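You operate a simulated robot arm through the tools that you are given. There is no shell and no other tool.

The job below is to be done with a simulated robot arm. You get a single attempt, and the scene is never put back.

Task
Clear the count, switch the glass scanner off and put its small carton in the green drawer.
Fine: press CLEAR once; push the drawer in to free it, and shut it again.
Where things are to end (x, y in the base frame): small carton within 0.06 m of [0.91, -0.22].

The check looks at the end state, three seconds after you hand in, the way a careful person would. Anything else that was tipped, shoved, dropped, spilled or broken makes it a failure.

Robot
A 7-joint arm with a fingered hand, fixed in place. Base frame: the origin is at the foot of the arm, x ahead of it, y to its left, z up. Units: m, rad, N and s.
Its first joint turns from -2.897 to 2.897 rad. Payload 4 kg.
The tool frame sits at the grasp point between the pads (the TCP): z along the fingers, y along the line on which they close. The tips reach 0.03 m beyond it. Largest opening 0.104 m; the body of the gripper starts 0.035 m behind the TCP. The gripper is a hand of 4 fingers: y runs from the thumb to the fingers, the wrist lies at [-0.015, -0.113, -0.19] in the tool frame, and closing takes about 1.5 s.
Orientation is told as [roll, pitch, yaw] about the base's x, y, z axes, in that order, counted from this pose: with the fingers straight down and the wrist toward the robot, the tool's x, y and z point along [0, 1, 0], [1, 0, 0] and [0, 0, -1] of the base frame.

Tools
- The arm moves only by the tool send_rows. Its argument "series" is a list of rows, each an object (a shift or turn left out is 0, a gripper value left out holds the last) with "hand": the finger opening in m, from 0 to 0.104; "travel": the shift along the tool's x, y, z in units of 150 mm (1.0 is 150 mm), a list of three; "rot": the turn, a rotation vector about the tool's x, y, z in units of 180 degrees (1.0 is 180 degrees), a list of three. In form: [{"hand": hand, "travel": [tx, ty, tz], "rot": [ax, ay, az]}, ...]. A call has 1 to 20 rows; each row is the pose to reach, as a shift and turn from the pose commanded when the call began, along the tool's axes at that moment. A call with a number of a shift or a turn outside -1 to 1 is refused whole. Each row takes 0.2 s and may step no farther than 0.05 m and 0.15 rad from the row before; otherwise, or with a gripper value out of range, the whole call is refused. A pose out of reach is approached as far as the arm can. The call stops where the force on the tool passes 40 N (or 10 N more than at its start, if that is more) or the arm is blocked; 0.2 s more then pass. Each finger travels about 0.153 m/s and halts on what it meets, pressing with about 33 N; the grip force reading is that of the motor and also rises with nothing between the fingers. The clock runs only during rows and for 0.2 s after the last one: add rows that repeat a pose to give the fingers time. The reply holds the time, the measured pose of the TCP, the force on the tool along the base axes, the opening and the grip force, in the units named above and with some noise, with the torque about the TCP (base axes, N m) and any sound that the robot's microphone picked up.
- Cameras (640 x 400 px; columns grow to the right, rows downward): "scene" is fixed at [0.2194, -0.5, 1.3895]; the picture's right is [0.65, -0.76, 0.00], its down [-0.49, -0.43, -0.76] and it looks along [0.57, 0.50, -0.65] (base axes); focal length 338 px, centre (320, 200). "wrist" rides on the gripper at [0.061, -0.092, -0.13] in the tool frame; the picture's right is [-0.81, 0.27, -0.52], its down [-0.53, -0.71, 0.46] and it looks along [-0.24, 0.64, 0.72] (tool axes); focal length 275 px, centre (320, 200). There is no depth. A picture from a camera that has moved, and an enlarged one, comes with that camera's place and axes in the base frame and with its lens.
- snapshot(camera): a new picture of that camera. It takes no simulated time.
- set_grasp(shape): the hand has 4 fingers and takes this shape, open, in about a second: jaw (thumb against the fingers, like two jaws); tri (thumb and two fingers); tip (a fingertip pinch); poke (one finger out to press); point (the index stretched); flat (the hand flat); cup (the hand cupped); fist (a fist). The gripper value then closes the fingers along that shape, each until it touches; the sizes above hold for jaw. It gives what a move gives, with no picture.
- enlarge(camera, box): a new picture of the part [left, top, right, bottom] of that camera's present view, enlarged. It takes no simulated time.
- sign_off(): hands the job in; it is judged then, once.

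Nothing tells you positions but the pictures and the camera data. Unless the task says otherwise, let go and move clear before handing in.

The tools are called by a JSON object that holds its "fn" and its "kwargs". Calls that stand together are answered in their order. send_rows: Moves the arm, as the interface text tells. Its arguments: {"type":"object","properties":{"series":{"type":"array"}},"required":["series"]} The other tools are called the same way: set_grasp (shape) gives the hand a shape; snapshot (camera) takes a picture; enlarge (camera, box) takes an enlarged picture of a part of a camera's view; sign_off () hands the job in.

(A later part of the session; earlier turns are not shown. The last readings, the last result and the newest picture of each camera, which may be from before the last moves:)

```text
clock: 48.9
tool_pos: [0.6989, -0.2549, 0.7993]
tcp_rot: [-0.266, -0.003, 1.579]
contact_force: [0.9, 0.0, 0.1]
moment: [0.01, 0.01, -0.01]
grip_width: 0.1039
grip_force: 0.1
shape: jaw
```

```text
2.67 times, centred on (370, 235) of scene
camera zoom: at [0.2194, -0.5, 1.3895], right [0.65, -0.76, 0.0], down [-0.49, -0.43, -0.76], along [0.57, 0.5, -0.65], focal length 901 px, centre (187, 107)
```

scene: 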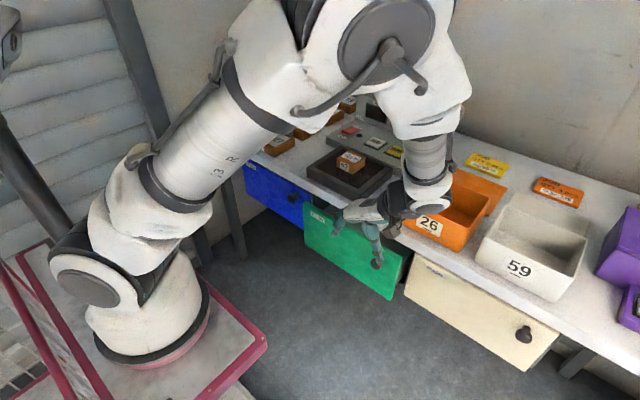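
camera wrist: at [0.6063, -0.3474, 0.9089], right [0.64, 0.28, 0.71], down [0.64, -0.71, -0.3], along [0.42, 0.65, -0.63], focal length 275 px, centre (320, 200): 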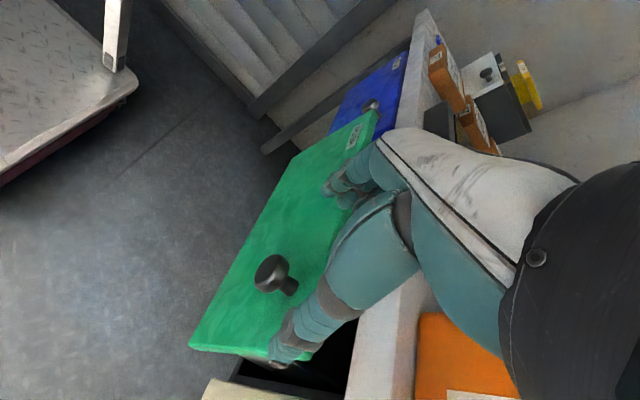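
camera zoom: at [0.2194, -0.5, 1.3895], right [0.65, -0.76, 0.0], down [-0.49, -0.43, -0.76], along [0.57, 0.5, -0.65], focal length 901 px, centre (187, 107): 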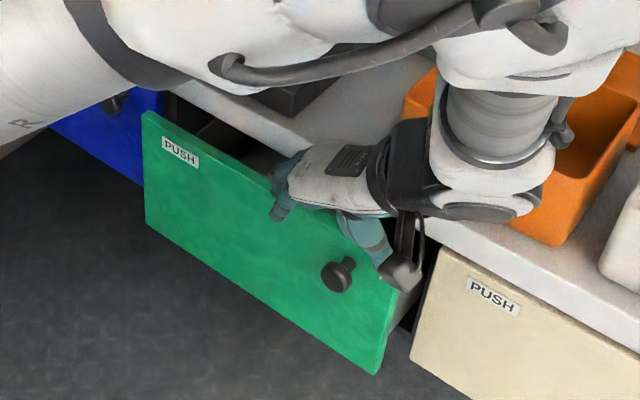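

The wrist camera confirms the knob head at (0.707, -0.257, 0.726). Lowering so the jaws straddle it.

{"fn": "send_rows", "kwargs": {"series": [{"travel": [0.02, -0.005, 0.12]}, {"travel": [0.04, -0.01, 0.24]}, {"travel": [0.065, -0.014, 0.36]}, {"travel": [0.087, -0.014, 0.474]}, {"travel": [0.087, -0.014, 0.474]}]}}

{"fn": "snapshot", "kwargs": {"camera": "wrist"}}

{"fn": "enlarge", "kwargs": {"camera": "scene", "box": [290, 160, 450, 310]}}

```text
clock: 50.1
tool_pos: [0.7061, -0.2591, 0.7265]
tcp_rot: [-0.265, -0.004, 1.578]
contact_force: [-2.7, 0.3, 1.4]
moment: [0.03, -0.03, 0.17]
grip_width: 0.1038
grip_force: 0.1
shape: jaw
```

```text
taken
camera wrist: at [0.6145, -0.3503, 0.8364], right [0.64, 0.28, 0.71], down [0.64, -0.71, -0.3], along [0.42, 0.65, -0.63], focal length 275 px, centre (320, 200)
```

wrist: 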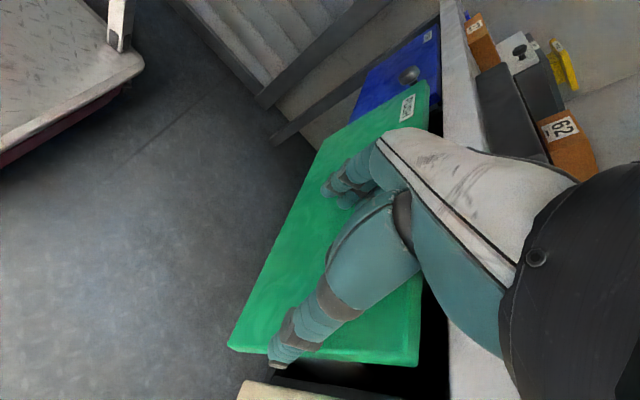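

```text
2.67 times, centred on (370, 235) of scene
camera zoom: at [0.2194, -0.5, 1.3895], right [0.65, -0.76, 0.0], down [-0.49, -0.43, -0.76], along [0.57, 0.5, -0.65], focal length 901 px, centre (187, 107)
```

zoom: 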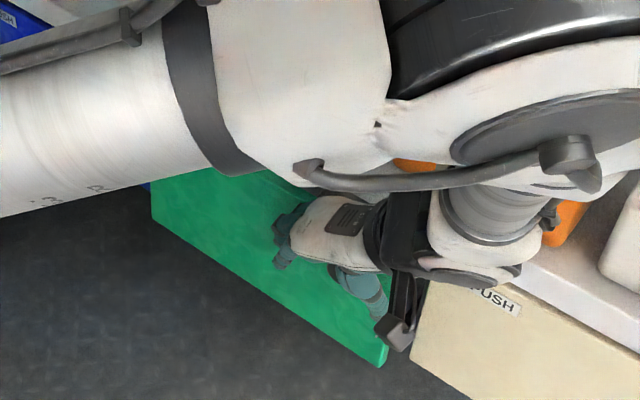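

The jaws straddle the knob. Closing on it.

{"fn": "send_rows", "kwargs": {"series": [{"hand": 0.06}, {"hand": 0.03}, {"hand": 0.0}, {"hand": 0.0}, {"hand": 0.0}, {"hand": 0.0}, {"hand": 0.0}, {"hand": 0.0}]}}

{"fn": "snapshot", "kwargs": {"camera": "wrist"}}

```text
clock: 51.9
tool_pos: [0.7066, -0.2582, 0.7263]
tcp_rot: [-0.266, -0.003, 1.578]
contact_force: [-2.7, 0.1, -7.8]
moment: [-0.03, 0.14, 0.06]
grip_width: 0.0001
grip_force: 33.4
shape: jaw
```

```text
taken
camera wrist: at [0.6146, -0.3505, 0.8365], right [0.64, 0.28, 0.71], down [0.64, -0.71, -0.3], along [0.42, 0.65, -0.63], focal length 275 px, centre (320, 200)
```

wrist: 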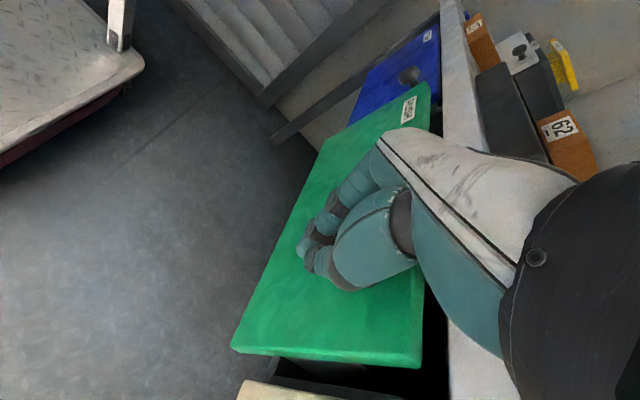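

The reading says fully closed, yet there's some contact. I'll test with a small pull to see whether the knob is held.

{"fn": "send_rows", "kwargs": {"series": [{"travel": [0.06, 0, -0.02]}, {"travel": [0.13, 0, -0.035]}, {"travel": [0.19, 0, -0.05]}]}}

{"fn": "snapshot", "kwargs": {"camera": "wrist"}}

{"fn": "enlarge", "kwargs": {"camera": "scene", "box": [290, 160, 450, 310]}}

```text
clock: 52.7
tool_pos: [0.6756, -0.2579, 0.7264]
tcp_rot: [-0.265, -0.003, 1.58]
contact_force: [0.4, 5.5, -6.0]
moment: [0.0, 0.09, 0.12]
grip_width: 0.0
grip_force: 32.9
shape: jaw
```

```text
taken
camera wrist: at [0.5839, -0.3508, 0.8367], right [0.64, 0.28, 0.71], down [0.64, -0.71, -0.3], along [0.42, 0.65, -0.63], focal length 275 px, centre (320, 200)
```

wrist: 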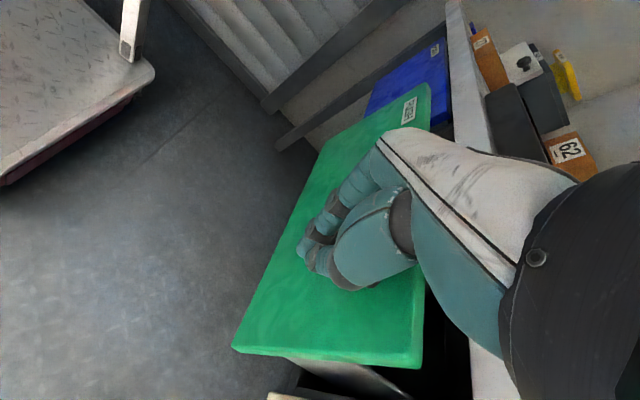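

```text
2.67 times, centred on (370, 235) of scene
camera zoom: at [0.2194, -0.5, 1.3895], right [0.65, -0.76, 0.0], down [-0.49, -0.43, -0.76], along [0.57, 0.5, -0.65], focal length 901 px, centre (187, 107)
```

zoom: 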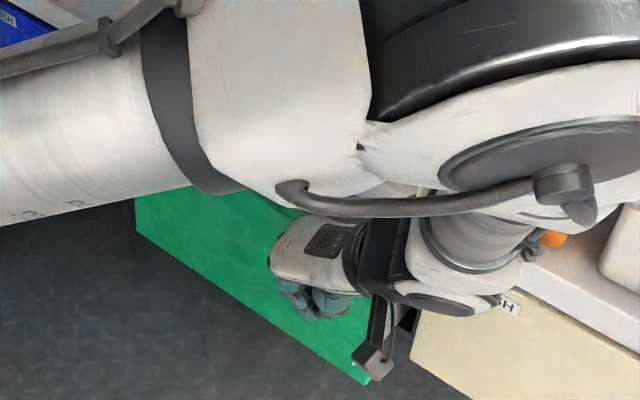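

The drawer follows the hand, so the knob is held. Pulling on slowly.

{"fn": "send_rows", "kwargs": {"series": [{"travel": [0.13, 0, -0.035]}, {"travel": [0.26, 0, -0.07]}, {"travel": [0.386, 0, -0.105]}, {"travel": [0.515, 0, -0.14]}]}}

{"fn": "snapshot", "kwargs": {"camera": "wrist"}}

{"fn": "snapshot", "kwargs": {"camera": "scene"}}

```text
clock: 53.7
tool_pos: [0.5959, -0.258, 0.7269]
tcp_rot: [-0.264, -0.005, 1.579]
contact_force: [-0.4, 5.3, -5.1]
moment: [0.01, 0.12, 0.17]
grip_width: 0.0
grip_force: 32.3
shape: jaw
```

```text
taken
camera wrist: at [0.5033, -0.351, 0.8366], right [0.64, 0.28, 0.71], down [0.64, -0.71, -0.3], along [0.42, 0.65, -0.63], focal length 275 px, centre (320, 200)
```

wrist: 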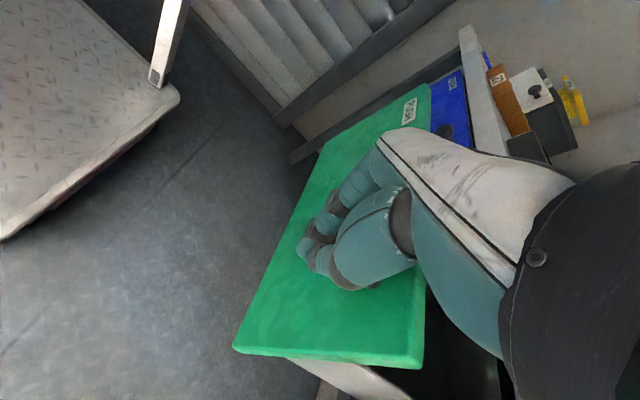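

```text
taken
```

scene: 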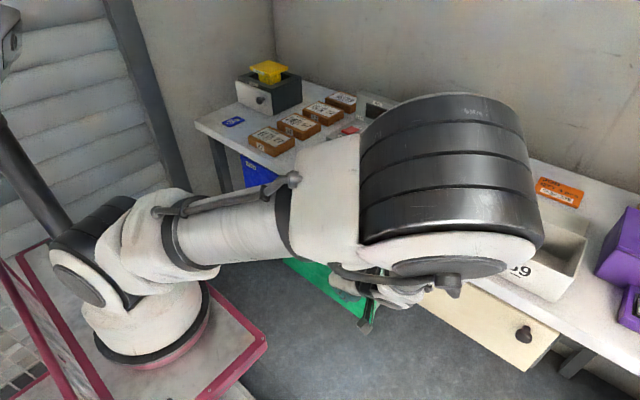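

The drawer is now about 15 cm open and the elbow is still clear above. A bit further, watching it.

{"fn": "send_rows", "kwargs": {"series": [{"travel": [0.13, 0, -0.035]}, {"travel": [0.26, 0, -0.07]}, {"travel": [0.322, 0, -0.087]}]}}

{"fn": "snapshot", "kwargs": {"camera": "wrist"}}

{"fn": "snapshot", "kwargs": {"camera": "scene"}}

```text
clock: 54.5
tool_pos: [0.5454, -0.2596, 0.7277]
tcp_rot: [-0.267, -0.005, 1.573]
contact_force: [-0.1, 6.9, -14.7]
moment: [-0.03, 0.32, 0.12]
grip_width: 0.0
grip_force: 32.7
shape: jaw
```

```text
taken
camera wrist: at [0.4525, -0.351, 0.8376], right [0.64, 0.27, 0.72], down [0.64, -0.71, -0.3], along [0.43, 0.65, -0.63], focal length 275 px, centre (320, 200)
```

wrist: 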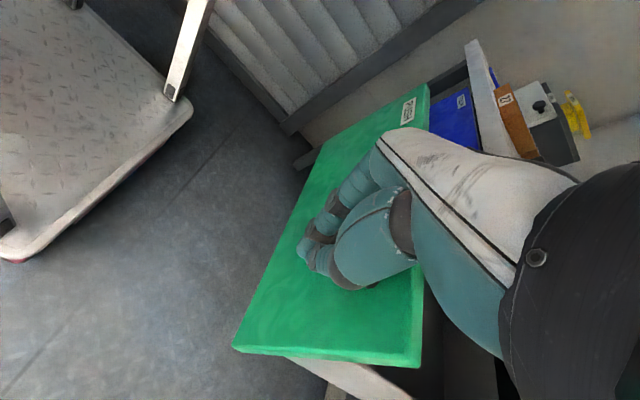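

```text
taken
```

scene: 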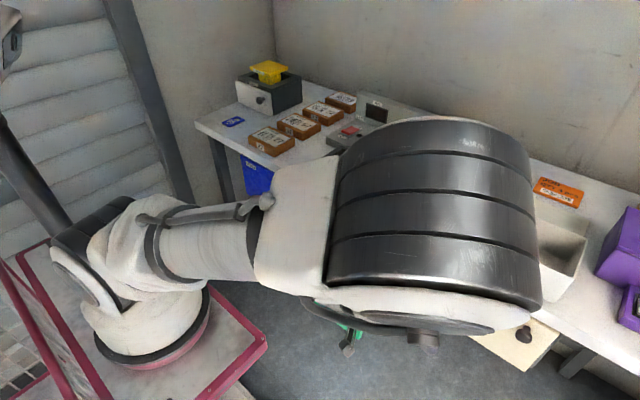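

About 20 cm open. Two more centimetres for comfort.

{"fn": "send_rows", "kwargs": {"series": [{"travel": [0.064, 0, -0.017]}, {"travel": [0.13, 0, -0.035]}]}}

```text
clock: 55.1
tool_pos: [0.5302, -0.2534, 0.7324]
tcp_rot: [-0.266, -0.004, 1.576]
contact_force: [0.3, -0.3, -22.2]
moment: [-0.03, 0.46, 0.06]
grip_width: 0.0
grip_force: 33.0
shape: jaw
out of reach, approached as far as the arm can: row 1, 2
```

At the reach limit with the drawer about 21 cm open. Releasing the knob and lifting away.

{"fn": "send_rows", "kwargs": {"series": [{"hand": 0.05}, {"hand": 0.104}, {"hand": 0.104}, {"hand": 0.104}, {"hand": 0.104}]}}

{"fn": "snapshot", "kwargs": {"camera": "wrist"}}

```text
clock: 56.3
tool_pos: [0.5298, -0.2534, 0.7328]
tcp_rot: [-0.269, -0.004, 1.576]
contact_force: [0.2, 0.4, -0.6]
moment: [0.01, 0.05, -0.01]
grip_width: 0.1036
grip_force: 0.1
shape: jaw
```

```text
taken
camera wrist: at [0.4368, -0.3446, 0.8426], right [0.64, 0.28, 0.71], down [0.64, -0.71, -0.3], along [0.42, 0.65, -0.63], focal length 275 px, centre (320, 200)
```

wrist: 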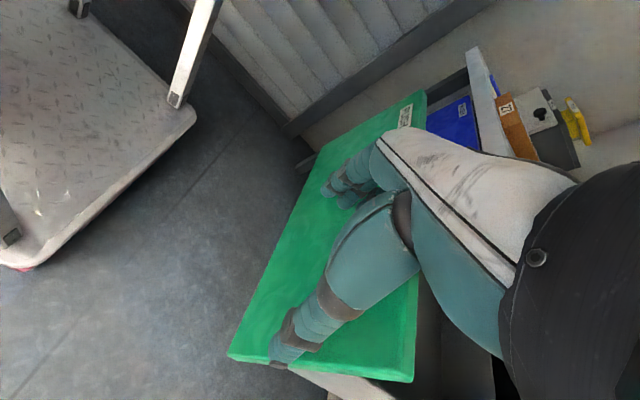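

Clear of the knob sides. Lifting straight up.

{"fn": "send_rows", "kwargs": {"series": [{"travel": [-0.04, 0, -0.15]}, {"travel": [-0.08, 0, -0.3]}, {"travel": [-0.13, 0, -0.5]}, {"travel": [-0.2, 0, -0.75]}, {"travel": [-0.26, 0, -0.95]}]}}

{"fn": "snapshot", "kwargs": {"camera": "wrist"}}

{"fn": "snapshot", "kwargs": {"camera": "scene"}}

```text
clock: 57.5
tool_pos: [0.5276, -0.2535, 0.879]
tcp_rot: [-0.266, -0.004, 1.578]
contact_force: [-0.4, -0.7, 0.3]
moment: [0.01, 0.03, -0.01]
grip_width: 0.1036
grip_force: 0.0
shape: jaw
```

```text
taken
camera wrist: at [0.4357, -0.3456, 0.9891], right [0.64, 0.28, 0.71], down [0.64, -0.71, -0.3], along [0.42, 0.65, -0.63], focal length 275 px, centre (320, 200)
```

wrist: 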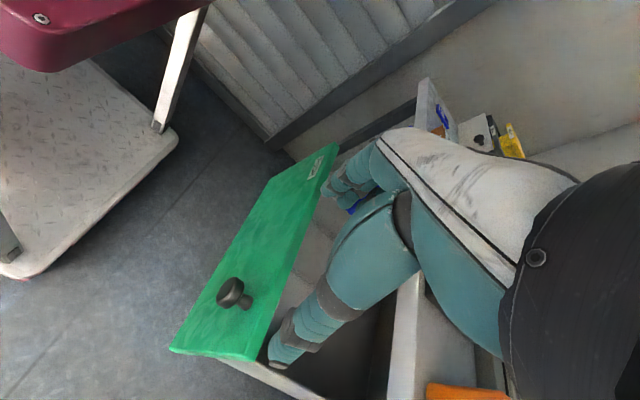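

```text
taken
```

scene: 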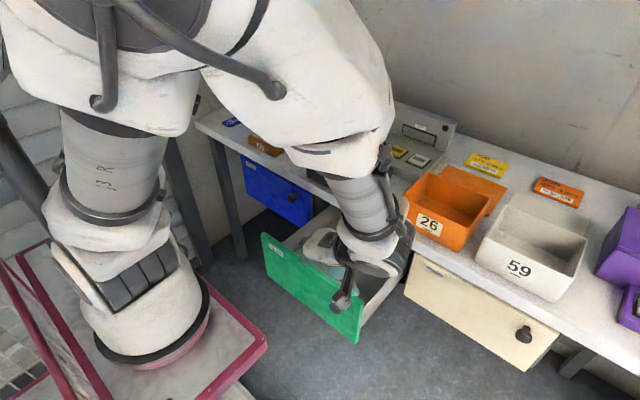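

The drawer is open and the knob is free. Next I'll rise, straighten the hand and carry it over to the carton on the scanner.

{"fn": "send_rows", "kwargs": {"series": [{"travel": [-0.05, 0, -0.25], "rot": [0, 0.03, 0]}, {"travel": [-0.12, 0, -0.5], "rot": [0, 0.06, 0]}, {"travel": [-0.21, 0, -0.77], "rot": [0, 0.0845, 0]}]}}

{"fn": "send_rows", "kwargs": {"series": [{"travel": [-0.25, 0.15, 0]}, {"travel": [-0.5, 0.3, 0]}, {"travel": [-0.75, 0.45, 0]}, {"travel": [-1.0, 0.6, 0]}]}}

{"fn": "snapshot", "kwargs": {"camera": "scene"}}

{"fn": "snapshot", "kwargs": {"camera": "wrist"}}

```text
clock: 58.3
tool_pos: [0.5311, -0.2561, 1.0033]
tcp_rot: [0.001, -0.003, 1.578]
contact_force: [-0.1, 0.6, -0.6]
moment: [0.03, 0.0, -0.03]
grip_width: 0.1038
grip_force: 0.0
shape: jaw
```

```text
clock: 59.3
tool_pos: [0.679, -0.1657, 1.0022]
tcp_rot: [0.001, -0.003, 1.578]
contact_force: [-0.1, -0.8, 0.4]
moment: [0.02, 0.0, -0.02]
grip_width: 0.1035
grip_force: 0.0
shape: jaw
```

```text
taken
```

scene: 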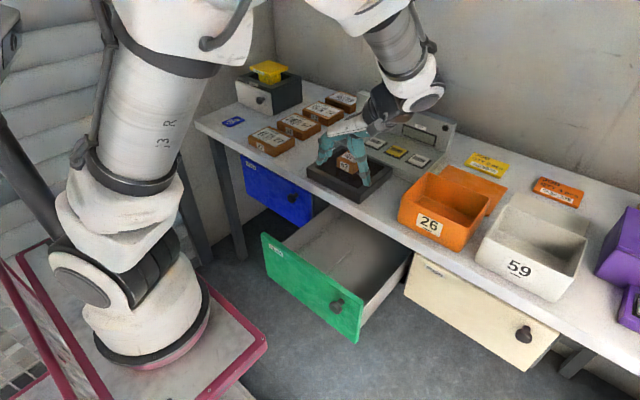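

```text
taken
camera wrist: at [0.6191, -0.2574, 1.133], right [0.81, 0.28, 0.52], down [0.54, -0.71, -0.46], along [0.24, 0.65, -0.72], focal length 275 px, centre (320, 200)
```

wrist: 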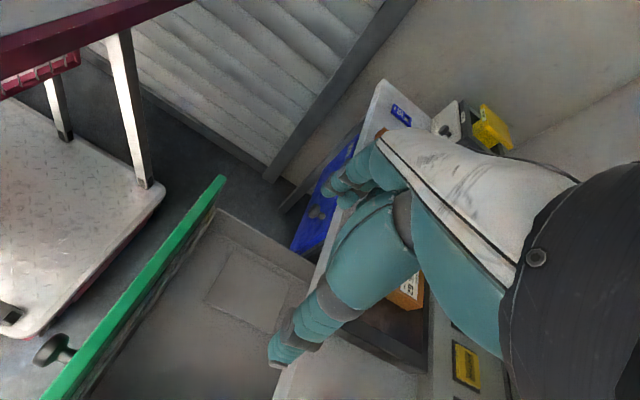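

The drawer is well open and looks empty. I'll take a close look at its inside to know the floor and walls.

{"fn": "enlarge", "kwargs": {"camera": "scene", "box": [250, 190, 430, 350]}}

{"fn": "enlarge", "kwargs": {"camera": "wrist", "box": [30, 160, 330, 400]}}

{"fn": "enlarge", "kwargs": {"camera": "scene", "box": [290, 110, 410, 210]}}

```text
2.50 times, centred on (340, 270) of scene
camera zoom: at [0.2194, -0.5, 1.3895], right [0.65, -0.76, 0.0], down [-0.49, -0.43, -0.76], along [0.57, 0.5, -0.65], focal length 844 px, centre (270, 25)
```

zoom: 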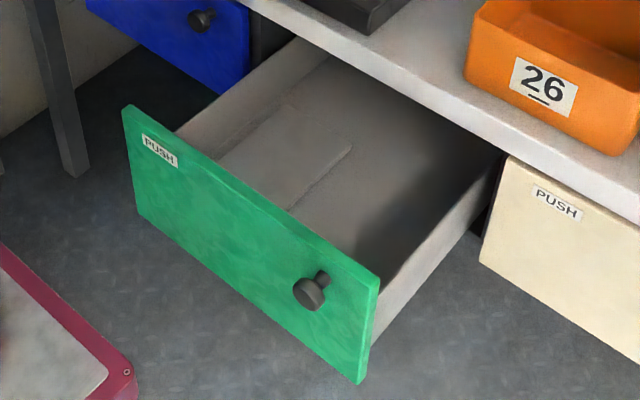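

```text
1.67 times, centred on (180, 280) of wrist
camera zoom: at [0.6191, -0.2574, 1.133], right [0.81, 0.28, 0.52], down [0.54, -0.71, -0.46], along [0.24, 0.65, -0.72], focal length 459 px, centre (553, 67)
```

zoom: 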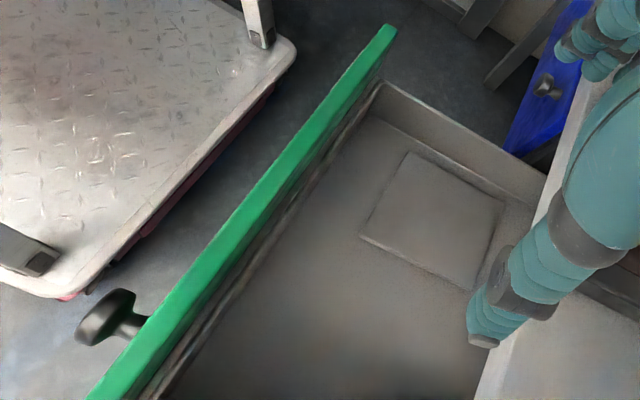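

```text
4.00 times, centred on (350, 160) of scene
camera zoom: at [0.2194, -0.5, 1.3895], right [0.65, -0.76, 0.0], down [-0.49, -0.43, -0.76], along [0.57, 0.5, -0.65], focal length 1351 px, centre (200, 360)
```

zoom: 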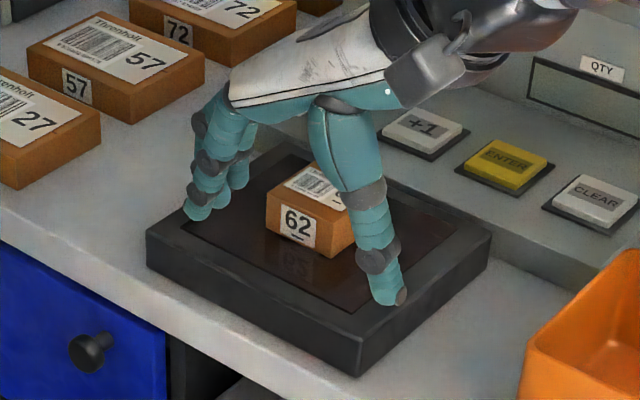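

The drawer has a raised plate on its left half (y above about -0.138) and is empty on the right, where the carton belongs. Now I'll move above the carton.

{"fn": "send_rows", "kwargs": {"series": [{"travel": [-0.25, 0.15, 0]}, {"travel": [-0.5, 0.3, 0.05]}, {"travel": [-0.75, 0.45, 0.1]}, {"travel": [-1.0, 0.6, 0.15]}]}}

{"fn": "send_rows", "kwargs": {"series": [{"travel": [-0.15, 0.1, 0.0]}, {"travel": [-0.3, 0.19, 0.05]}, {"travel": [-0.3, 0.19, 0.1]}]}}

{"fn": "enlarge", "kwargs": {"camera": "scene", "box": [290, 90, 430, 210]}}

{"fn": "snapshot", "kwargs": {"camera": "wrist"}}

{"fn": "snapshot", "kwargs": {"camera": "scene"}}

```text
clock: 60.3
tool_pos: [0.826, -0.0731, 0.9813]
tcp_rot: [0.001, -0.005, 1.574]
contact_force: [-0.5, 0.0, -0.1]
moment: [0.03, 0.04, -0.02]
grip_width: 0.1038
grip_force: 0.2
shape: jaw
```

```text
clock: 61.1
tool_pos: [0.872, -0.043, 0.9637]
tcp_rot: [0.0, -0.003, 1.578]
contact_force: [-0.4, -0.4, -0.1]
moment: [-0.03, 0.02, -0.02]
grip_width: 0.104
grip_force: 0.1
shape: jaw
```

```text
3.33 times, centred on (360, 150) of scene
camera zoom: at [0.2194, -0.5, 1.3895], right [0.65, -0.76, 0.0], down [-0.49, -0.43, -0.76], along [0.57, 0.5, -0.65], focal length 1126 px, centre (187, 367)
```

zoom: 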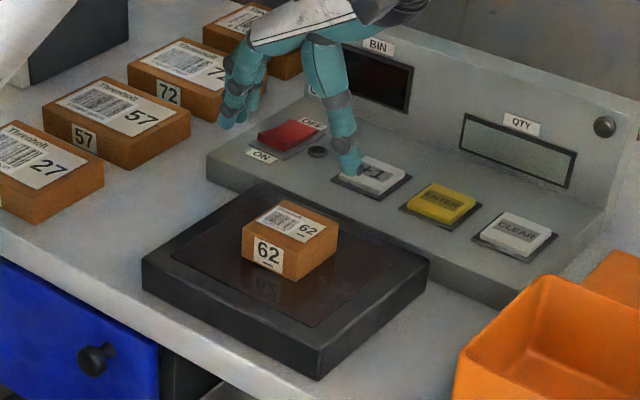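

```text
taken
camera wrist: at [0.8129, -0.1347, 1.0947], right [0.81, 0.28, 0.52], down [0.54, -0.71, -0.46], along [0.24, 0.65, -0.72], focal length 275 px, centre (320, 200)
```

wrist: 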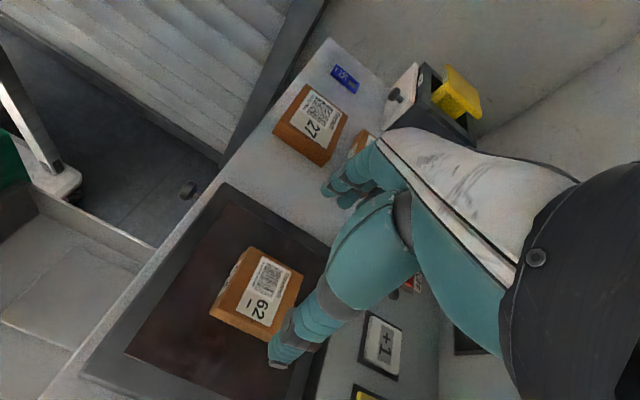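

```text
taken
```

scene: 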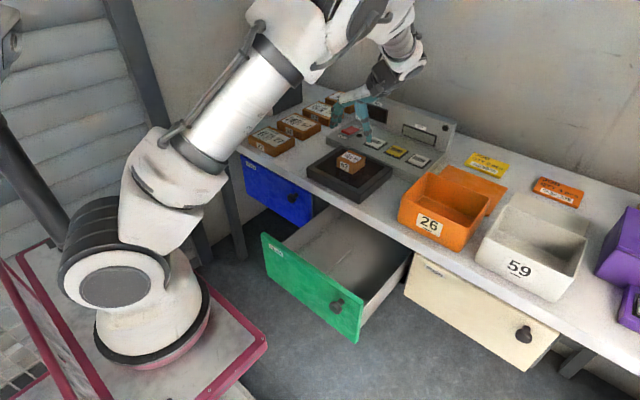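

I'll zoom in to compare the carton's top centre with the point right below the grasp.

{"fn": "enlarge", "kwargs": {"camera": "wrist", "box": [180, 220, 340, 380]}}

```text
2.50 times, centred on (260, 300) of wrist
camera zoom: at [0.8129, -0.1347, 1.0947], right [0.81, 0.28, 0.52], down [0.54, -0.71, -0.46], along [0.24, 0.65, -0.72], focal length 688 px, centre (470, -50)
```

zoom: 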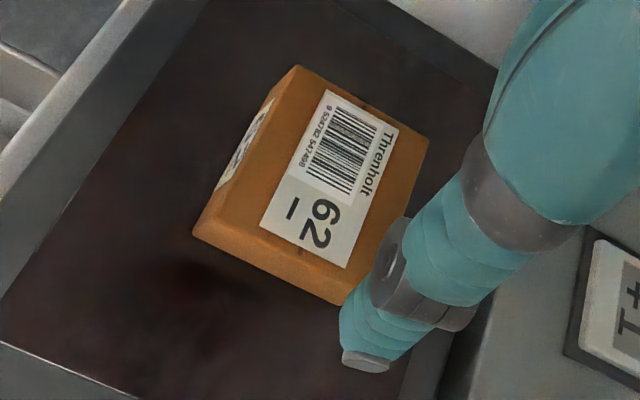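

Both views agree the carton's centre is about 11 mm further toward -y. I'll correct that and come down part way.

{"fn": "send_rows", "kwargs": {"series": [{"travel": [0, -0.08, 0.05]}, {"travel": [0, -0.08, 0.2]}, {"travel": [0, -0.08, 0.4]}, {"travel": [0, -0.08, 0.4]}]}}

{"fn": "enlarge", "kwargs": {"camera": "scene", "box": [300, 100, 420, 210]}}

{"fn": "enlarge", "kwargs": {"camera": "wrist", "box": [200, 160, 400, 380]}}

```text
clock: 62.1
tool_pos: [0.8741, -0.0522, 0.9047]
tcp_rot: [0.0, -0.003, 1.578]
contact_force: [0.2, 0.4, -0.2]
moment: [0.01, 0.02, 0.0]
grip_width: 0.104
grip_force: 0.0
shape: jaw
```

```text
3.64 times, centred on (360, 155) of scene
camera zoom: at [0.2194, -0.5, 1.3895], right [0.65, -0.76, 0.0], down [-0.49, -0.43, -0.76], along [0.57, 0.5, -0.65], focal length 1228 px, centre (174, 364)
```

zoom: 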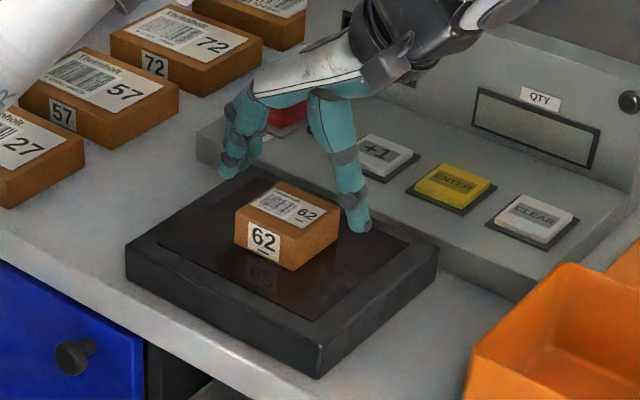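

```text
1.82 times, centred on (300, 270) of wrist
camera zoom: at [0.8139, -0.1452, 1.0342], right [0.81, 0.28, 0.52], down [0.54, -0.71, -0.46], along [0.24, 0.65, -0.72], focal length 500 px, centre (356, 73)
```

zoom: 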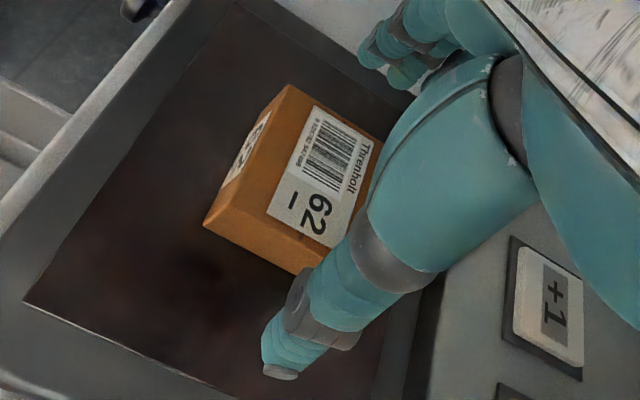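

Aligned. Coming down around the carton.

{"fn": "send_rows", "kwargs": {"series": [{"travel": [0, 0, 0.08]}, {"travel": [0, 0, 0.16]}, {"travel": [0, 0, 0.22]}, {"travel": [0, 0, 0.257]}, {"travel": [0, 0, 0.257]}]}}

{"fn": "enlarge", "kwargs": {"camera": "scene", "box": [300, 100, 420, 210]}}

{"fn": "enlarge", "kwargs": {"camera": "wrist", "box": [200, 160, 400, 380]}}

```text
clock: 63.3
tool_pos: [0.8732, -0.0537, 0.8667]
tcp_rot: [-0.007, -0.01, 1.576]
contact_force: [-0.3, -3.4, 16.8]
moment: [0.89, -0.14, 0.01]
grip_width: 0.1025
grip_force: 0.0
shape: jaw
```

```text
3.64 times, centred on (360, 155) of scene
camera zoom: at [0.2194, -0.5, 1.3895], right [0.65, -0.76, 0.0], down [-0.49, -0.43, -0.76], along [0.57, 0.5, -0.65], focal length 1228 px, centre (174, 364)
```

zoom: 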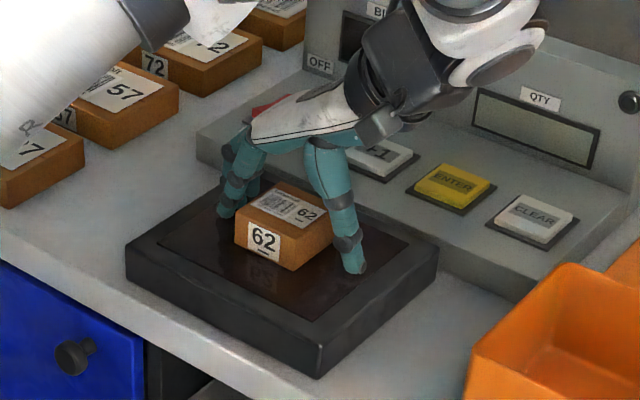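

```text
1.82 times, centred on (300, 270) of wrist
camera zoom: at [0.8121, -0.1465, 0.9967], right [0.81, 0.27, 0.52], down [0.54, -0.71, -0.46], along [0.24, 0.65, -0.72], focal length 500 px, centre (356, 73)
```

zoom: 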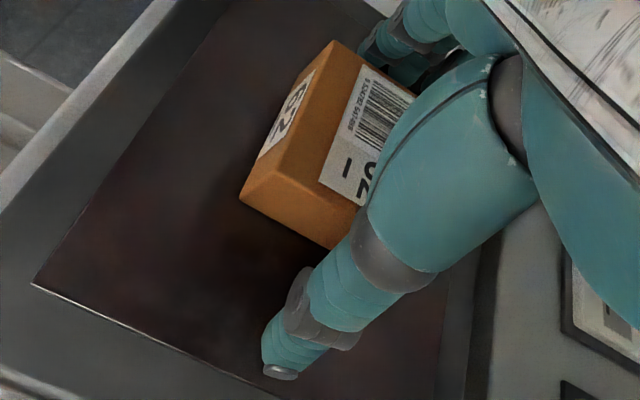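

The fingertips touch the glass; I'll lift 5 mm and then close on the carton.

{"fn": "send_rows", "kwargs": {"series": [{"travel": [0, 0, -0.033]}, {"travel": [0, 0, -0.033], "hand": 0.08}, {"travel": [0, 0, -0.033], "hand": 0.06}, {"travel": [0, 0, -0.033], "hand": 0.03}, {"travel": [0, 0, -0.033], "hand": 0.03}, {"travel": [0, 0, -0.033], "hand": 0.03}, {"travel": [0, 0, -0.033], "hand": 0.03}]}}

{"fn": "enlarge", "kwargs": {"camera": "scene", "box": [300, 100, 420, 210]}}

{"fn": "enlarge", "kwargs": {"camera": "wrist", "box": [200, 160, 400, 380]}}

```text
clock: 64.9
tool_pos: [0.873, -0.0539, 0.8709]
tcp_rot: [-0.002, -0.009, 1.576]
contact_force: [-0.7, -0.1, 0.4]
moment: [0.0, 0.02, -0.04]
grip_width: 0.0513
grip_force: 33.2
shape: jaw
```

```text
3.64 times, centred on (360, 155) of scene
camera zoom: at [0.2194, -0.5, 1.3895], right [0.65, -0.76, 0.0], down [-0.49, -0.43, -0.76], along [0.57, 0.5, -0.65], focal length 1228 px, centre (174, 364)
```

zoom: 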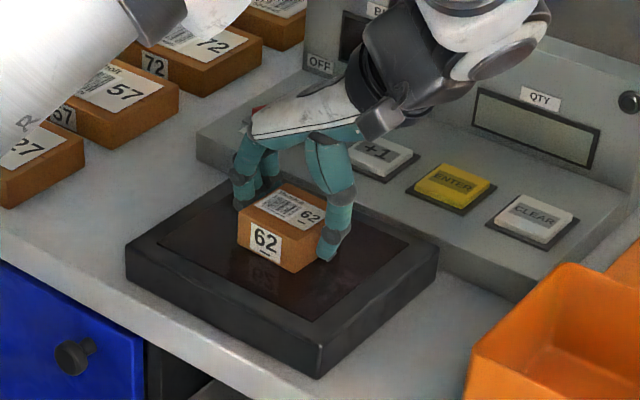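

```text
1.82 times, centred on (300, 270) of wrist
camera zoom: at [0.8122, -0.147, 1.0011], right [0.81, 0.28, 0.52], down [0.54, -0.71, -0.46], along [0.24, 0.65, -0.72], focal length 500 px, centre (356, 73)
```

zoom: 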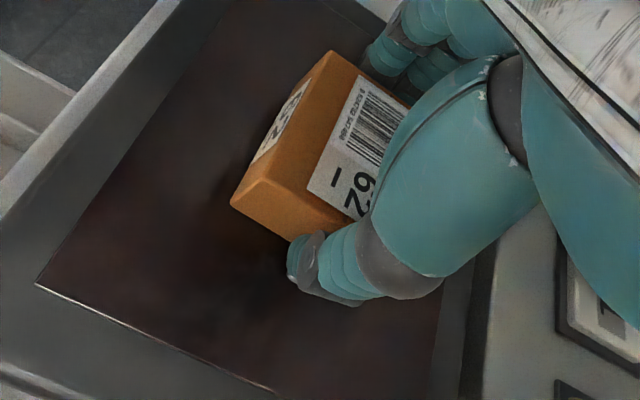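

The carton is gripped (51 mm, 33 N). Lifting it off the glass.

{"fn": "send_rows", "kwargs": {"series": [{"travel": [0, 0, -0.1]}, {"travel": [0, 0, -0.3]}, {"travel": [0, 0, -0.6]}, {"travel": [0, 0, -0.8]}]}}

{"fn": "snapshot", "kwargs": {"camera": "scene"}}

{"fn": "snapshot", "kwargs": {"camera": "wrist"}}

```text
clock: 65.9
tool_pos: [0.8741, -0.0519, 0.9901]
tcp_rot: [0.003, -0.005, 1.577]
contact_force: [0.4, 0.1, -1.2]
moment: [0.02, -0.01, 0.0]
grip_width: 0.0515
grip_force: 33.2
shape: jaw
```

```text
taken
```

scene: 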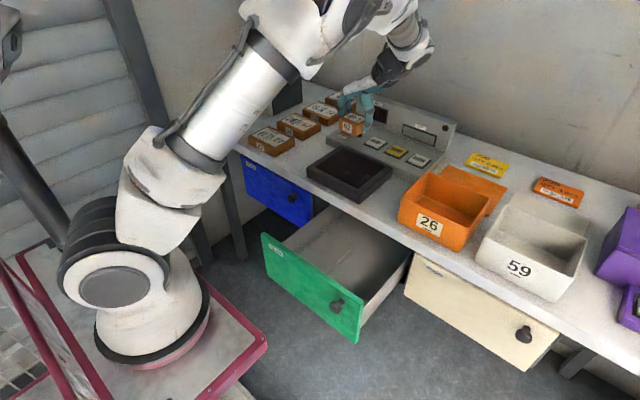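

```text
taken
camera wrist: at [0.8144, -0.1447, 1.1203], right [0.81, 0.28, 0.52], down [0.54, -0.71, -0.46], along [0.24, 0.65, -0.72], focal length 275 px, centre (320, 200)
```

wrist: 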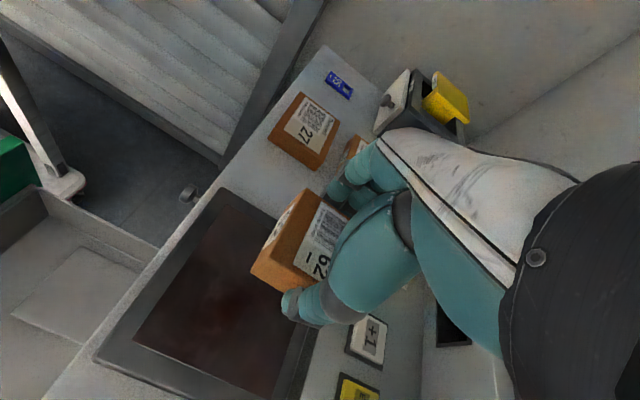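

The carton is held. Carrying it out over the open drawer.

{"fn": "send_rows", "kwargs": {"series": [{"travel": [0.22, -0.2, 0]}, {"travel": [0.44, -0.4, 0]}, {"travel": [0.66, -0.6, 0]}, {"travel": [0.88, -0.8, 0]}, {"travel": [1.0, -0.95, 0]}]}}

{"fn": "send_rows", "kwargs": {"series": [{"travel": [0.15, -0.1, 0.1]}, {"travel": [0.23, -0.17, 0.3]}, {"travel": [0.23, -0.17, 0.3]}]}}

{"fn": "snapshot", "kwargs": {"camera": "scene"}}

{"fn": "snapshot", "kwargs": {"camera": "wrist"}}

```text
clock: 67.1
tool_pos: [0.7217, -0.1993, 0.9892]
tcp_rot: [0.0, -0.006, 1.58]
contact_force: [-0.2, 0.7, -1.5]
moment: [-0.02, -0.02, 0.0]
grip_width: 0.0512
grip_force: 32.6
shape: jaw
```

```text
clock: 67.9
tool_pos: [0.6898, -0.2248, 0.9429]
tcp_rot: [0.001, -0.002, 1.578]
contact_force: [-0.3, 0.2, -1.2]
moment: [-0.02, 0.01, 0.01]
grip_width: 0.0512
grip_force: 32.5
shape: jaw
```

```text
taken
```

scene: 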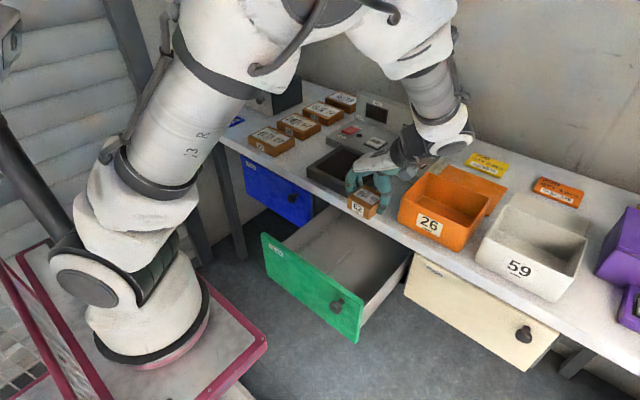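

```text
taken
camera wrist: at [0.629, -0.3161, 1.0728], right [0.81, 0.28, 0.52], down [0.54, -0.71, -0.46], along [0.24, 0.65, -0.72], focal length 275 px, centre (320, 200)
```

wrist: 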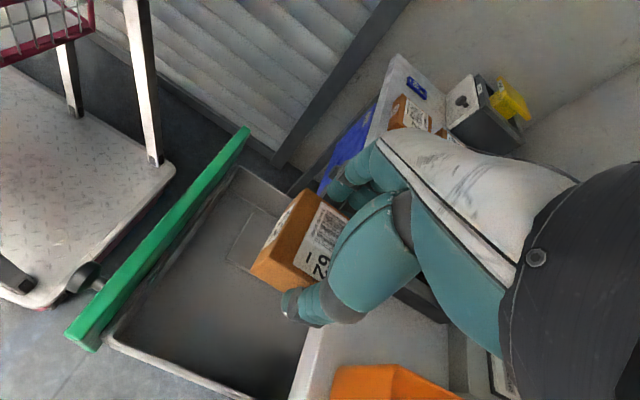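

The carton hangs above the right half of the drawer. Lowering stepwise while watching the elbow and wrist.

{"fn": "send_rows", "kwargs": {"series": [{"travel": [0.05, 0.02, 0.2]}, {"travel": [0.05, 0.03, 0.4]}, {"travel": [0.05, 0.03, 0.6]}, {"travel": [0.05, 0.03, 0.8]}]}}

{"fn": "snapshot", "kwargs": {"camera": "scene"}}

{"fn": "snapshot", "kwargs": {"camera": "wrist"}}

```text
clock: 68.9
tool_pos: [0.6809, -0.2159, 0.8247]
tcp_rot: [-0.005, -0.009, 1.572]
contact_force: [-0.3, 1.0, -1.5]
moment: [0.01, 0.03, -0.01]
grip_width: 0.0513
grip_force: 32.7
shape: jaw
out of reach, approached as far as the arm can: row 4
```

```text
taken
```

scene: 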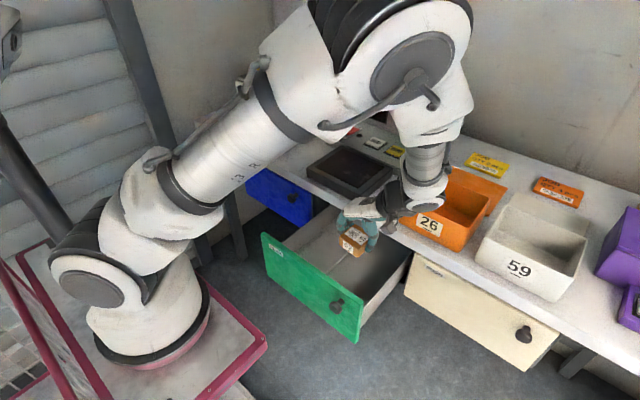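

```text
taken
camera wrist: at [0.6181, -0.3074, 0.9548], right [0.81, 0.27, 0.52], down [0.54, -0.71, -0.46], along [0.25, 0.65, -0.72], focal length 275 px, centre (320, 200)
```

wrist: 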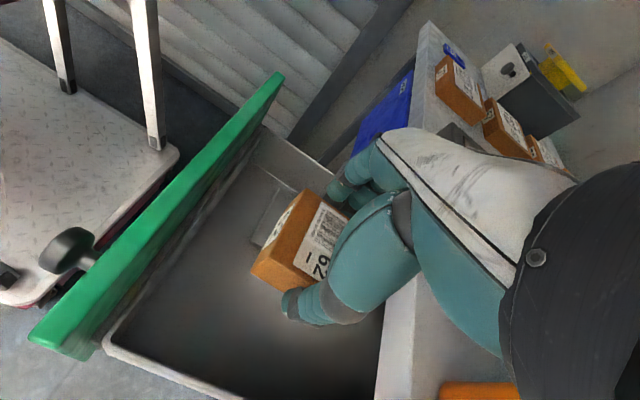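

Nearly at the present branch's limit but fine so far. Lowering a little more and looking again.

{"fn": "send_rows", "kwargs": {"series": [{"travel": [0, 0, 0.1]}, {"travel": [0, 0, 0.2]}, {"travel": [0, 0, 0.3]}, {"travel": [0, 0, 0.4]}]}}

{"fn": "snapshot", "kwargs": {"camera": "scene"}}

{"fn": "snapshot", "kwargs": {"camera": "wrist"}}

```text
clock: 69.9
tool_pos: [0.6735, -0.1928, 0.7831]
tcp_rot: [-0.016, -0.016, 1.567]
contact_force: [-0.7, -0.7, -1.2]
moment: [0.03, 0.02, 0.02]
grip_width: 0.0515
grip_force: 32.8
shape: jaw
out of reach, approached as far as the arm can: row 1, 2, 3, 4
```

```text
taken
```

scene: 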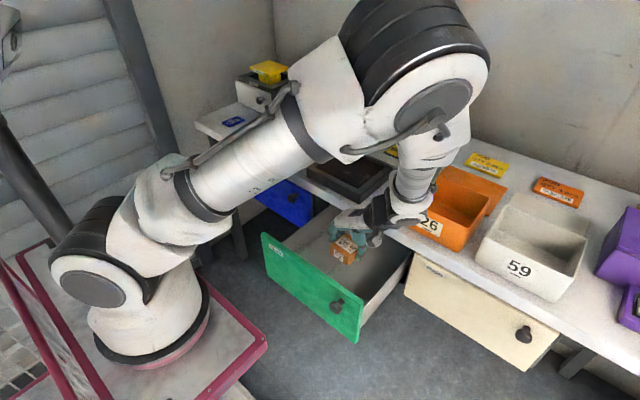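

```text
taken
camera wrist: at [0.612, -0.2859, 0.9108], right [0.8, 0.26, 0.53], down [0.54, -0.71, -0.46], along [0.26, 0.66, -0.71], focal length 275 px, centre (320, 200)
```

wrist: 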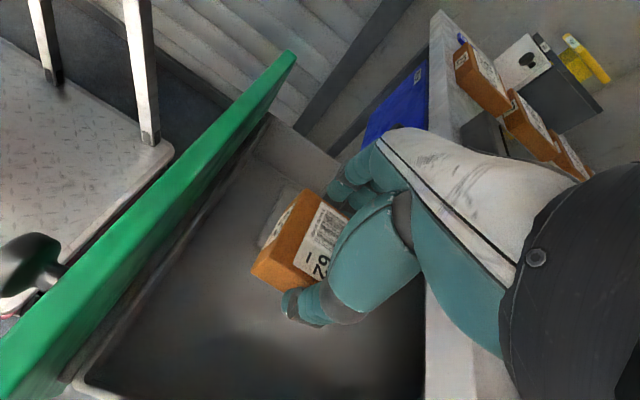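

This elbow branch won't reach down there. I'll rise, tilt the hand forward to bring the elbow out front as before, lower, and then straighten again.

{"fn": "send_rows", "kwargs": {"series": [{"travel": [0, 0, -0.15]}, {"travel": [0, 0, -0.3]}, {"travel": [0, 0, -0.45]}, {"travel": [0, 0, -0.6]}]}}

{"fn": "send_rows", "kwargs": {"series": [{"rot": [0, -0.045, 0]}, {"rot": [0, -0.09, 0]}, {"rot": [0, -0.135, 0]}, {"rot": [0, -0.18, 0]}, {"rot": [0, -0.222, 0]}, {"rot": [0, -0.222, 0]}]}}

{"fn": "snapshot", "kwargs": {"camera": "scene"}}

{"fn": "snapshot", "kwargs": {"camera": "wrist"}}

```text
clock: 70.9
tool_pos: [0.6764, -0.1944, 0.8752]
tcp_rot: [0.001, -0.003, 1.578]
contact_force: [-0.5, 1.0, -1.6]
moment: [0.0, -0.02, -0.04]
grip_width: 0.0515
grip_force: 33.5
shape: jaw
```

```text
clock: 72.3
tool_pos: [0.6763, -0.1959, 0.8734]
tcp_rot: [-0.698, -0.004, 1.577]
contact_force: [0.0, 0.8, -1.7]
moment: [-0.03, 0.03, -0.01]
grip_width: 0.0513
grip_force: 32.9
shape: jaw
```

```text
taken
```

scene: 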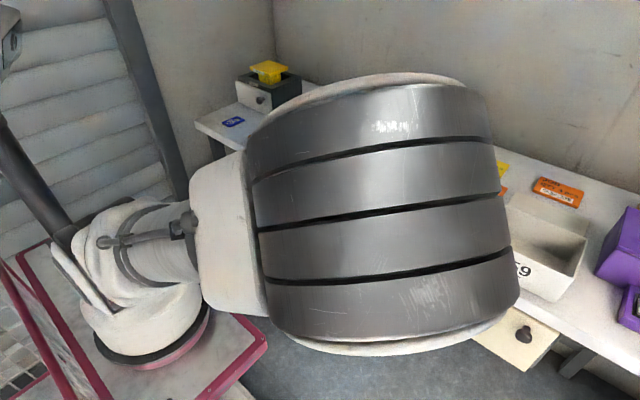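

```text
taken
camera wrist: at [0.5456, -0.288, 0.9351], right [0.29, 0.27, 0.92], down [0.71, -0.71, -0.01], along [0.65, 0.65, -0.4], focal length 275 px, centre (320, 200)
```

wrist: 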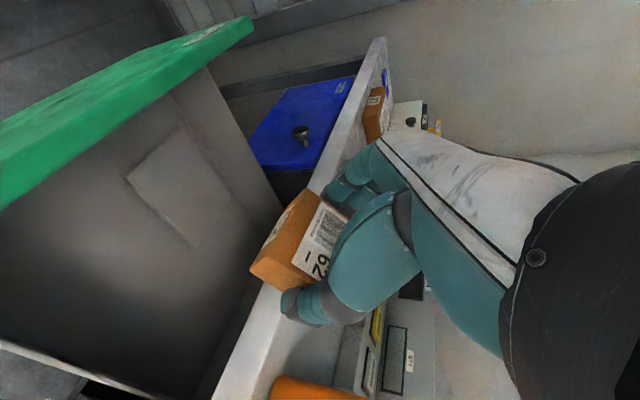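

The elbow has come out front. Lowering in the tilted pose, then I'll straighten.

{"fn": "send_rows", "kwargs": {"series": [{"travel": [0.11, 0, 0.125]}, {"travel": [0.215, 0, 0.255]}, {"travel": [0.32, 0, 0.38]}, {"travel": [0.43, 0, 0.51]}]}}

{"fn": "snapshot", "kwargs": {"camera": "scene"}}

{"fn": "snapshot", "kwargs": {"camera": "wrist"}}

```text
clock: 73.3
tool_pos: [0.6734, -0.1927, 0.7738]
tcp_rot: [-0.696, -0.005, 1.579]
contact_force: [0.8, 1.1, -1.3]
moment: [0.03, 0.01, 0.03]
grip_width: 0.0513
grip_force: 33.1
shape: jaw
```

```text
taken
```

scene: 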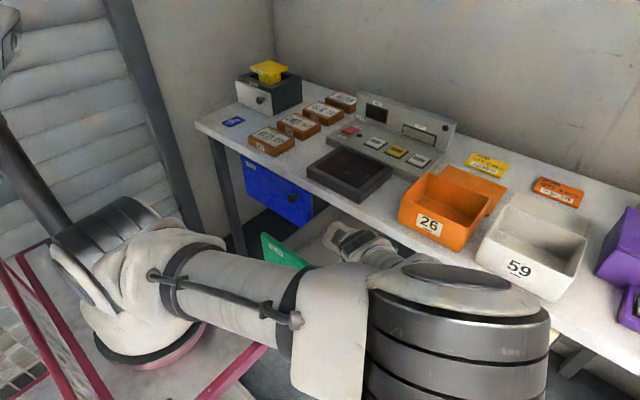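

```text
taken
camera wrist: at [0.5446, -0.2865, 0.8345], right [0.29, 0.27, 0.92], down [0.71, -0.71, -0.01], along [0.65, 0.65, -0.4], focal length 275 px, centre (320, 200)
```

wrist: 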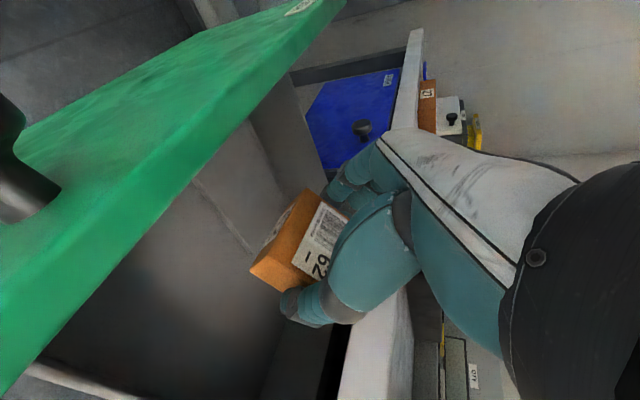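

Good: elbow is now out to the right in front of the bench. Straightening the hand here.

{"fn": "send_rows", "kwargs": {"series": [{"rot": [0, 0.045, 0]}, {"rot": [0, 0.09, 0]}, {"rot": [0, 0.135, 0]}]}}

{"fn": "snapshot", "kwargs": {"camera": "scene"}}

```text
clock: 74.1
tool_pos: [0.6742, -0.1932, 0.7756]
tcp_rot: [-0.273, -0.003, 1.581]
contact_force: [-0.4, -0.5, -1.4]
moment: [0.05, 0.01, 0.0]
grip_width: 0.0514
grip_force: 33.1
shape: jaw
```

```text
taken
```

scene: 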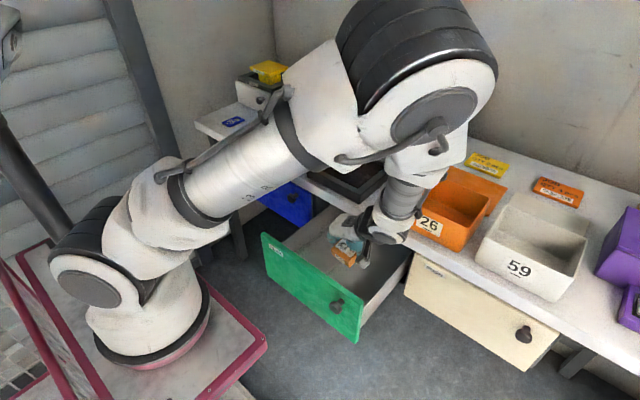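

The elbow flipped up again but this slight tilt is workable. I'll lower from here with about 15 degrees of tilt and see how far it goes.

{"fn": "send_rows", "kwargs": {"series": [{"travel": [0.02, -0.06, 0.1]}, {"travel": [0.03, -0.12, 0.2]}, {"travel": [0.043, -0.167, 0.3]}, {"travel": [0.043, -0.167, 0.403]}]}}

{"fn": "snapshot", "kwargs": {"camera": "scene"}}

{"fn": "snapshot", "kwargs": {"camera": "wrist"}}

```text
clock: 75.1
tool_pos: [0.6859, -0.2217, 0.7144]
tcp_rot: [-0.271, -0.005, 1.578]
contact_force: [0.2, 0.1, -1.3]
moment: [0.01, 0.0, 0.01]
grip_width: 0.0513
grip_force: 33.0
shape: jaw
```

```text
taken
```

scene: 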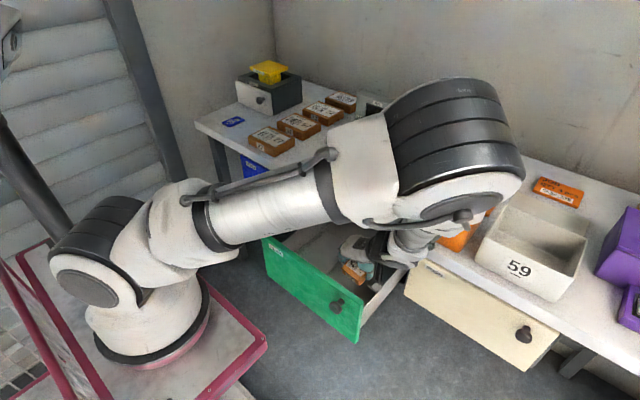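

```text
taken
camera wrist: at [0.5925, -0.3133, 0.8235], right [0.64, 0.28, 0.72], down [0.64, -0.71, -0.3], along [0.43, 0.65, -0.63], focal length 275 px, centre (320, 200)
```

wrist: 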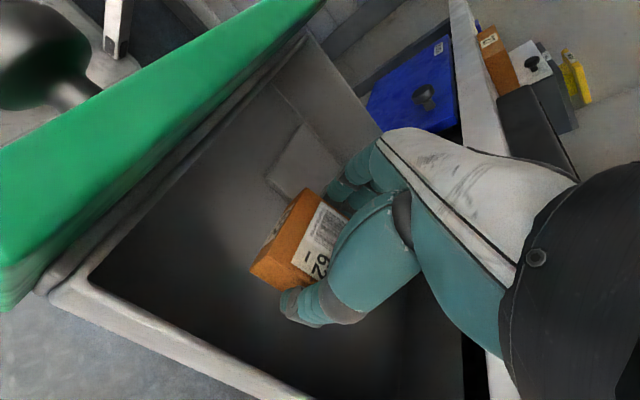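

Good. I'll check the gap between forearm and bin 26, and the carton in the drawer, before going lower.

{"fn": "enlarge", "kwargs": {"camera": "scene", "box": [320, 200, 520, 320]}}

{"fn": "enlarge", "kwargs": {"camera": "wrist", "box": [180, 120, 400, 380]}}

```text
3.20 times, centred on (420, 260) of scene
camera zoom: at [0.2194, -0.5, 1.3895], right [0.65, -0.76, 0.0], down [-0.49, -0.43, -0.76], along [0.57, 0.5, -0.65], focal length 1081 px, centre (0, 8)
```

zoom: 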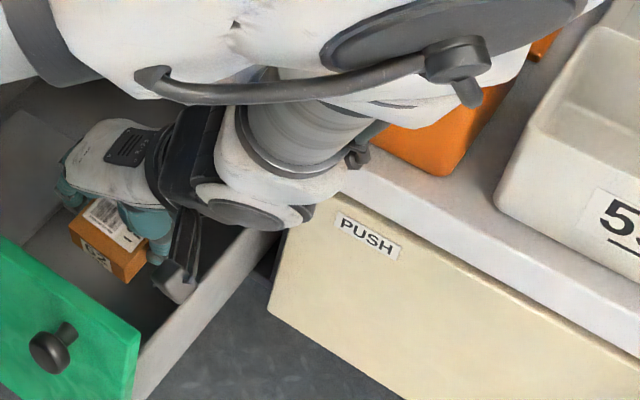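

```text
1.54 times, centred on (290, 250) of wrist
camera zoom: at [0.5925, -0.3133, 0.8235], right [0.64, 0.28, 0.72], down [0.64, -0.71, -0.3], along [0.43, 0.65, -0.63], focal length 424 px, centre (366, 123)
```

zoom: 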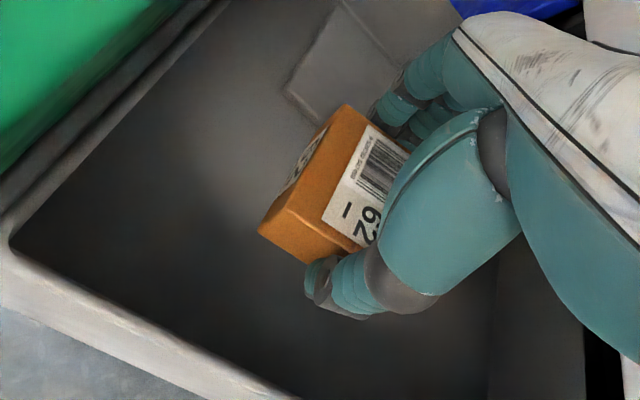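

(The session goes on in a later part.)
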